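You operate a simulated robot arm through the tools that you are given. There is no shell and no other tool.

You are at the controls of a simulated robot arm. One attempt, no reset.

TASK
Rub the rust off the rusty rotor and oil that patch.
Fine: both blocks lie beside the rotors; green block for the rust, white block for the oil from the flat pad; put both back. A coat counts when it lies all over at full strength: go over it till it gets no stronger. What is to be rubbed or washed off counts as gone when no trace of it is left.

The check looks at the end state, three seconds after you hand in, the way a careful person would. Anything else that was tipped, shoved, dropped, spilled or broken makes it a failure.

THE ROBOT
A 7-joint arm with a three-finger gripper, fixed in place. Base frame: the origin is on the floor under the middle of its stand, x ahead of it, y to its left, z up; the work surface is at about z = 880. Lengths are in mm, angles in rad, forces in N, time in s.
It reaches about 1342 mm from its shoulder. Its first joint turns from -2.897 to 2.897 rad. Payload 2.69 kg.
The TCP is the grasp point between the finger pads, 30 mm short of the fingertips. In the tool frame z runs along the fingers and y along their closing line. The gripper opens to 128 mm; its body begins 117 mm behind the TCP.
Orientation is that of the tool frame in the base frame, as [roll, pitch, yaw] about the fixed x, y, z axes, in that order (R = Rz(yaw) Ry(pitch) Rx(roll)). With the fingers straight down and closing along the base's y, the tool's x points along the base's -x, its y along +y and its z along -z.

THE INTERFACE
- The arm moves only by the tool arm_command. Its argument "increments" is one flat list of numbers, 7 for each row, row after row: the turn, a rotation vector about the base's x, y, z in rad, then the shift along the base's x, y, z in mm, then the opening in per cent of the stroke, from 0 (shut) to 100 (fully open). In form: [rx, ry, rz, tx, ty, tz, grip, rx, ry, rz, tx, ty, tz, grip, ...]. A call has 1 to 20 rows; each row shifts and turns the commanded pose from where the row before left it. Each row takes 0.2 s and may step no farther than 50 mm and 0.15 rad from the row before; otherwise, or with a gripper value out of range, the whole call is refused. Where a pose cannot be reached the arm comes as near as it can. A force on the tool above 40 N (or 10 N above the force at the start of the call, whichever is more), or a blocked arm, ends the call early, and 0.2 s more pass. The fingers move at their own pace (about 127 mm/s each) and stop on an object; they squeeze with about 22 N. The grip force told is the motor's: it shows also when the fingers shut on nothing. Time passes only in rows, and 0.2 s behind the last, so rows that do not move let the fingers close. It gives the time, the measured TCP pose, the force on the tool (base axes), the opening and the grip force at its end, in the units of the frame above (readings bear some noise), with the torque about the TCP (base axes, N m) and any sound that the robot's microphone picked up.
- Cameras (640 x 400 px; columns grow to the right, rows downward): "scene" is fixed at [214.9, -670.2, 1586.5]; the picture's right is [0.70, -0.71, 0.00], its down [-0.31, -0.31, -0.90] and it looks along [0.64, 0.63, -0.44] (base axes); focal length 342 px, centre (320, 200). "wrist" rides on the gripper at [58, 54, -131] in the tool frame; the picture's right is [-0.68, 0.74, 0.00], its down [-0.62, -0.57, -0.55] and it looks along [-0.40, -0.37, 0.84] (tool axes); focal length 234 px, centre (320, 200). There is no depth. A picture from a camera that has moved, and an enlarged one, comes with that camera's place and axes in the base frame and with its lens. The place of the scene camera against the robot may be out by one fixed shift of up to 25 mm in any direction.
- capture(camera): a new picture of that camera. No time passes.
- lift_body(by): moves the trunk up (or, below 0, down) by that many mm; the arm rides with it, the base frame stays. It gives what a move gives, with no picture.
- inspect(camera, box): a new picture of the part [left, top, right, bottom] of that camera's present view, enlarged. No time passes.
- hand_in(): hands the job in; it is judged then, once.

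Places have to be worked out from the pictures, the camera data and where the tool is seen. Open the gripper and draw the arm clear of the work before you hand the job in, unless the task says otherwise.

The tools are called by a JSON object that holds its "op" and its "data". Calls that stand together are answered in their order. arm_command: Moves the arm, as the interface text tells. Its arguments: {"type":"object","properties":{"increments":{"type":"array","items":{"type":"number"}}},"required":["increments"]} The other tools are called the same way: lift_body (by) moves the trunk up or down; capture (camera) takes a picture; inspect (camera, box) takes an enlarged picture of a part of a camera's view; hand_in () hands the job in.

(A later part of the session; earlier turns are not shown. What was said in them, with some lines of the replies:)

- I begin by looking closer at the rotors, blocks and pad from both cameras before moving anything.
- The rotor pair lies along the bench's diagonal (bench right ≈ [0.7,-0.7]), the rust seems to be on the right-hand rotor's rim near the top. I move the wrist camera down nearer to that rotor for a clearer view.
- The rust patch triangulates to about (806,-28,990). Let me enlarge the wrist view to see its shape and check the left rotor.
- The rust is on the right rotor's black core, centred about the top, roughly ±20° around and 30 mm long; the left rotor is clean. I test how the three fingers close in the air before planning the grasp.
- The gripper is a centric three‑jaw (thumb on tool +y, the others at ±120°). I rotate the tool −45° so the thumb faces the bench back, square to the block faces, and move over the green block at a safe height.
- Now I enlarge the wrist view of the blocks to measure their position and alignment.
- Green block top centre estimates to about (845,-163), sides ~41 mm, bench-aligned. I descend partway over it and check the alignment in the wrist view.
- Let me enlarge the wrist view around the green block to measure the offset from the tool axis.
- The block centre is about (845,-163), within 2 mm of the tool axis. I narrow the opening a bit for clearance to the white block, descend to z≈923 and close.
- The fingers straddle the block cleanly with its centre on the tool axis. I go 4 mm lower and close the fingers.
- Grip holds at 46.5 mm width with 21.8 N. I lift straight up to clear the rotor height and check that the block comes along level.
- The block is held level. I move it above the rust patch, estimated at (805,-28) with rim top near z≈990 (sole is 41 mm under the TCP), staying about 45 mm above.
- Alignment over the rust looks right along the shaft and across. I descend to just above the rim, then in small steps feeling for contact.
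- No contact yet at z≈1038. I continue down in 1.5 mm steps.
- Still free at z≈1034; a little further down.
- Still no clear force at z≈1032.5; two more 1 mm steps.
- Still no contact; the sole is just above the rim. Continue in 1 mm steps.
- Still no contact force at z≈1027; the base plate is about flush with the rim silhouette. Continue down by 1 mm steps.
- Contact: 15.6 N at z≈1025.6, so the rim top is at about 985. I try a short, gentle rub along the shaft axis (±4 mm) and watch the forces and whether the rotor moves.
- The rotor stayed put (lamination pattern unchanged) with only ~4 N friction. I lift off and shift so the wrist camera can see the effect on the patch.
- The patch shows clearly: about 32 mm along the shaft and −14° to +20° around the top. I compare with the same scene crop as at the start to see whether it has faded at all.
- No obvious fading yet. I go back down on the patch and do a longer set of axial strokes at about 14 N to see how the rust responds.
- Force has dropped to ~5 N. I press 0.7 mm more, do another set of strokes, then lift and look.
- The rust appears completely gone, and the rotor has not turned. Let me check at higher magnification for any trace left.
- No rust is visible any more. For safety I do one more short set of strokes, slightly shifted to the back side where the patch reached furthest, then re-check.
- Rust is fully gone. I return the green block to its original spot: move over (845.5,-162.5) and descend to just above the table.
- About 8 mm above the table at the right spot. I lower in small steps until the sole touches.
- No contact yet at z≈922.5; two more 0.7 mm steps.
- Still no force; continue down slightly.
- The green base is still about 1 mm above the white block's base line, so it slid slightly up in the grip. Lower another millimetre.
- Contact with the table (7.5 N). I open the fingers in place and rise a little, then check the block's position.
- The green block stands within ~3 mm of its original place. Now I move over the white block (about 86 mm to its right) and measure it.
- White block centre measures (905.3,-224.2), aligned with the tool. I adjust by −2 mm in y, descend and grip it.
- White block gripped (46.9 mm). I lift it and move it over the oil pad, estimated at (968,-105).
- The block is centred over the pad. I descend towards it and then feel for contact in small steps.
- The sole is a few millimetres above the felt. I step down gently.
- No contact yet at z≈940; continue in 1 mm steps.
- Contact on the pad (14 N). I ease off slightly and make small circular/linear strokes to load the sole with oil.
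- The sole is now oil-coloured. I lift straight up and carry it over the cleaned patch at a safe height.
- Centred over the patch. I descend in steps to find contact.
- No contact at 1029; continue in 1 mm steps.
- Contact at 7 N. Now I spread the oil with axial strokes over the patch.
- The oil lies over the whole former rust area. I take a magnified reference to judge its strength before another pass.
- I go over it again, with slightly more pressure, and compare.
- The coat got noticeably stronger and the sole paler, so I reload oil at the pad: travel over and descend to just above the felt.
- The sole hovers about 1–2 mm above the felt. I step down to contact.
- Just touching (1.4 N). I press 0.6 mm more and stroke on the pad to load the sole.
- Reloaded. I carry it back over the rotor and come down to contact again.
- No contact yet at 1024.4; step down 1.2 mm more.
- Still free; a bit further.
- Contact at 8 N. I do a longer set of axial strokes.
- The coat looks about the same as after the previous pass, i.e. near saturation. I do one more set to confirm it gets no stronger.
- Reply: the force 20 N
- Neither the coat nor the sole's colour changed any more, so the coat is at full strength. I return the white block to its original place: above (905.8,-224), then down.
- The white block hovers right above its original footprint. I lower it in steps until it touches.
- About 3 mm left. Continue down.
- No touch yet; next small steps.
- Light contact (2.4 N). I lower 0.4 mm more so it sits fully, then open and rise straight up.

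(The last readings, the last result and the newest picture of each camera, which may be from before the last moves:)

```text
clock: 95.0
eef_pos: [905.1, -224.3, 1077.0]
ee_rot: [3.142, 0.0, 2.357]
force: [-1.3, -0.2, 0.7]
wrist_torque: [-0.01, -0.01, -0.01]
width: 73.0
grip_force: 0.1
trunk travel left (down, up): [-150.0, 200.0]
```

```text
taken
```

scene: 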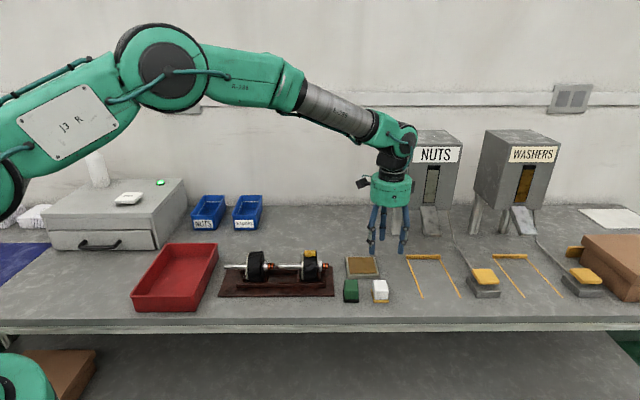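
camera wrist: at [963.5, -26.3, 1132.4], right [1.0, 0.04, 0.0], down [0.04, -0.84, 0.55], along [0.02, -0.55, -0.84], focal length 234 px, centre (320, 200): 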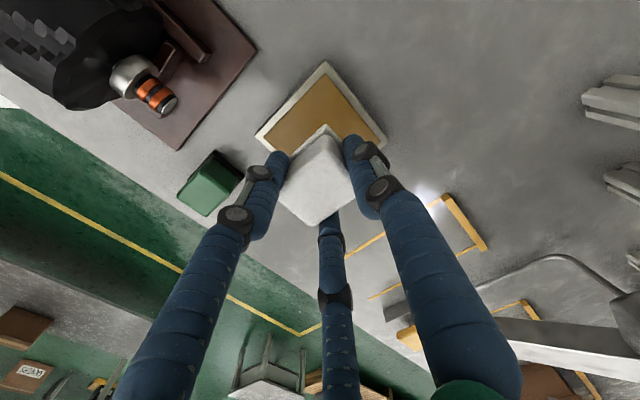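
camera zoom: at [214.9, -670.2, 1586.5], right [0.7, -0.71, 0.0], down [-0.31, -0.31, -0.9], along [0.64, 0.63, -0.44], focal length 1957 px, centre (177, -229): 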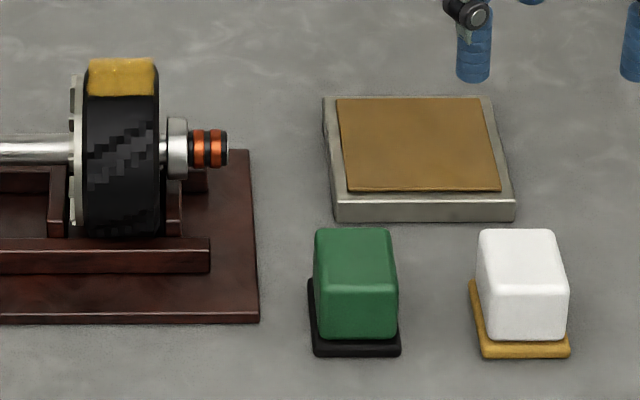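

Both blocks stand within ~3 mm of their original spots and nothing else moved. For a final check I move up and look at the oil patch from the rear side with the wrist camera.

{"op": "arm_command", "data": {"increments": [0, 0, 0, 0, 0, 30, 57, 0, 0, 0, -9, 44, 0, 80, 0, 0, 0, -9, 44, 0, 100, 0, 0, 0, -9, 44, 0, 100, 0, 0, 0, -10, 45, -10, 100, 0, 0, 0, 0, 0, 0, 100]}}

{"op": "capture", "data": {"camera": "wrist"}}

{"op": "inspect", "data": {"camera": "wrist", "box": [210, 60, 320, 160]}}

```text
clock: 96.4
eef_pos: [869.7, -45.7, 1097.4]
ee_rot: [-3.141, 0.0, 2.357]
force: [-0.3, 1.3, 0.1]
wrist_torque: [-0.06, 0.01, -0.02]
width: 128.3
grip_force: 0.0
trunk travel left (down, up): [-150.0, 200.0]
```

```text
taken
camera wrist: at [866.4, 33.5, 1228.9], right [1.0, 0.04, 0.0], down [0.04, -0.83, 0.55], along [0.02, -0.55, -0.84], focal length 234 px, centre (320, 200)
```

wrist: 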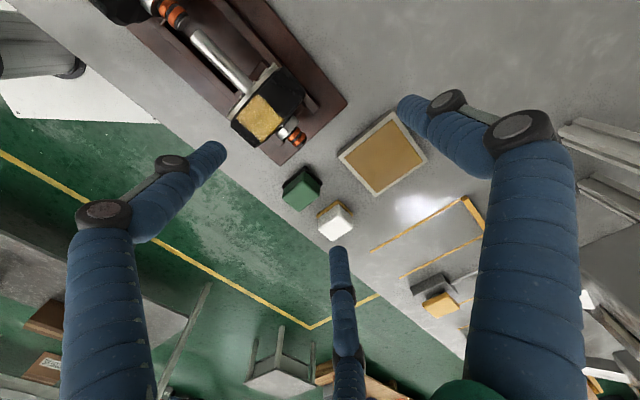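

```text
4.00 times, centred on (265, 110) of wrist
camera zoom: at [866.4, 33.5, 1228.9], right [1.0, 0.04, 0.0], down [0.04, -0.83, 0.55], along [0.02, -0.55, -0.84], focal length 937 px, centre (540, 560)
```

zoom: 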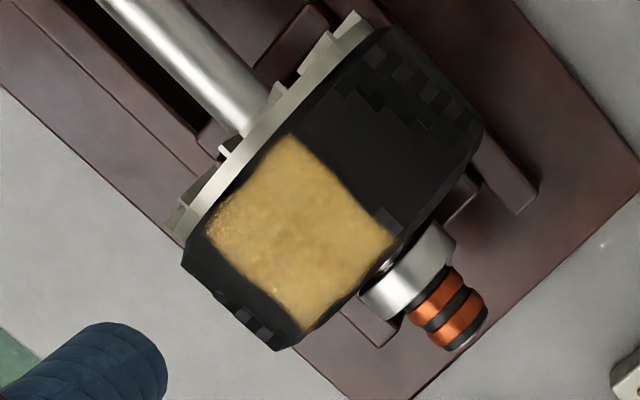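

The oil coat is even and complete from this angle too, with no rust left. I draw the arm up and clear of the work before handing in.

{"op": "arm_command", "data": {"increments": [0, 0, 0, 0, 0, 45, 100, 0, 0, 0, 0, 0, 45, 100, 0, 0, 0, -30, -5, 35, 100, 0, 0, 0, -35, -5, 10, 100, 0, 0, 0, -30, -5, 0, 100, 0, 0, 0, 0, 0, 0, 100, 0, 0, 0, 0, 0, 0, 100]}}

{"op": "capture", "data": {"camera": "scene"}}

{"op": "inspect", "data": {"camera": "scene", "box": [200, 230, 420, 320]}}

```text
clock: 98.0
eef_pos: [773.1, -63.2, 1232.1]
ee_rot: [3.141, 0.001, 2.356]
force: [0.4, -0.8, 0.2]
wrist_torque: [0.03, 0.01, -0.01]
width: 128.0
grip_force: 0.1
trunk travel left (down, up): [-150.0, 200.0]
```

```text
taken
```

scene: 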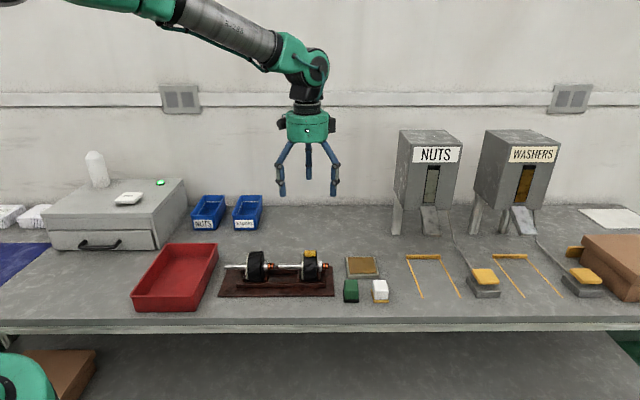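

```text
2.91 times, centred on (310, 275) of scene
camera zoom: at [214.9, -670.2, 1586.5], right [0.7, -0.71, 0.0], down [-0.31, -0.31, -0.9], along [0.64, 0.63, -0.44], focal length 996 px, centre (349, -18)
```

zoom: 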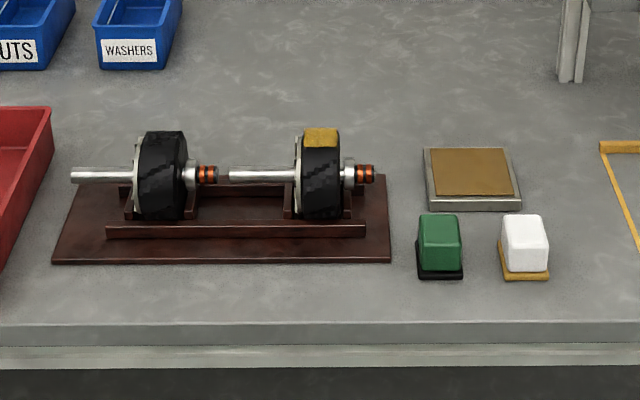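

The arm is clear and open. The rust is gone and that patch is oiled, both blocks are back beside the rotors, and the rotors, pad and everything else look unmoved. I hand the job in.

{"op": "hand_in", "data": {}}

```text
The job is handed in.
```

I rubbed the rust off the right-hand rotor, oiled that patch, and handed the job in. I don't have the check's result yet.

- **Rust:** No trace of it showed from the scene or wrist camera after the green block. I did one more set of strokes to be safe. The left rotor was clean from the start.
- **Oil:** The coat covers the whole area where the rust was. It got stronger on the second pass. I reloaded at the pad, and two more passes changed neither the coat nor the oil on the block, so I took it as full strength.
- **Blocks:** Both are upright within about 3 mm of where they started. The white block went back with oil still on its base.
- **Everything else:** The rotors, their stand and the pad look unmoved in the pictures. The gripper is open and the arm is clear of the work.
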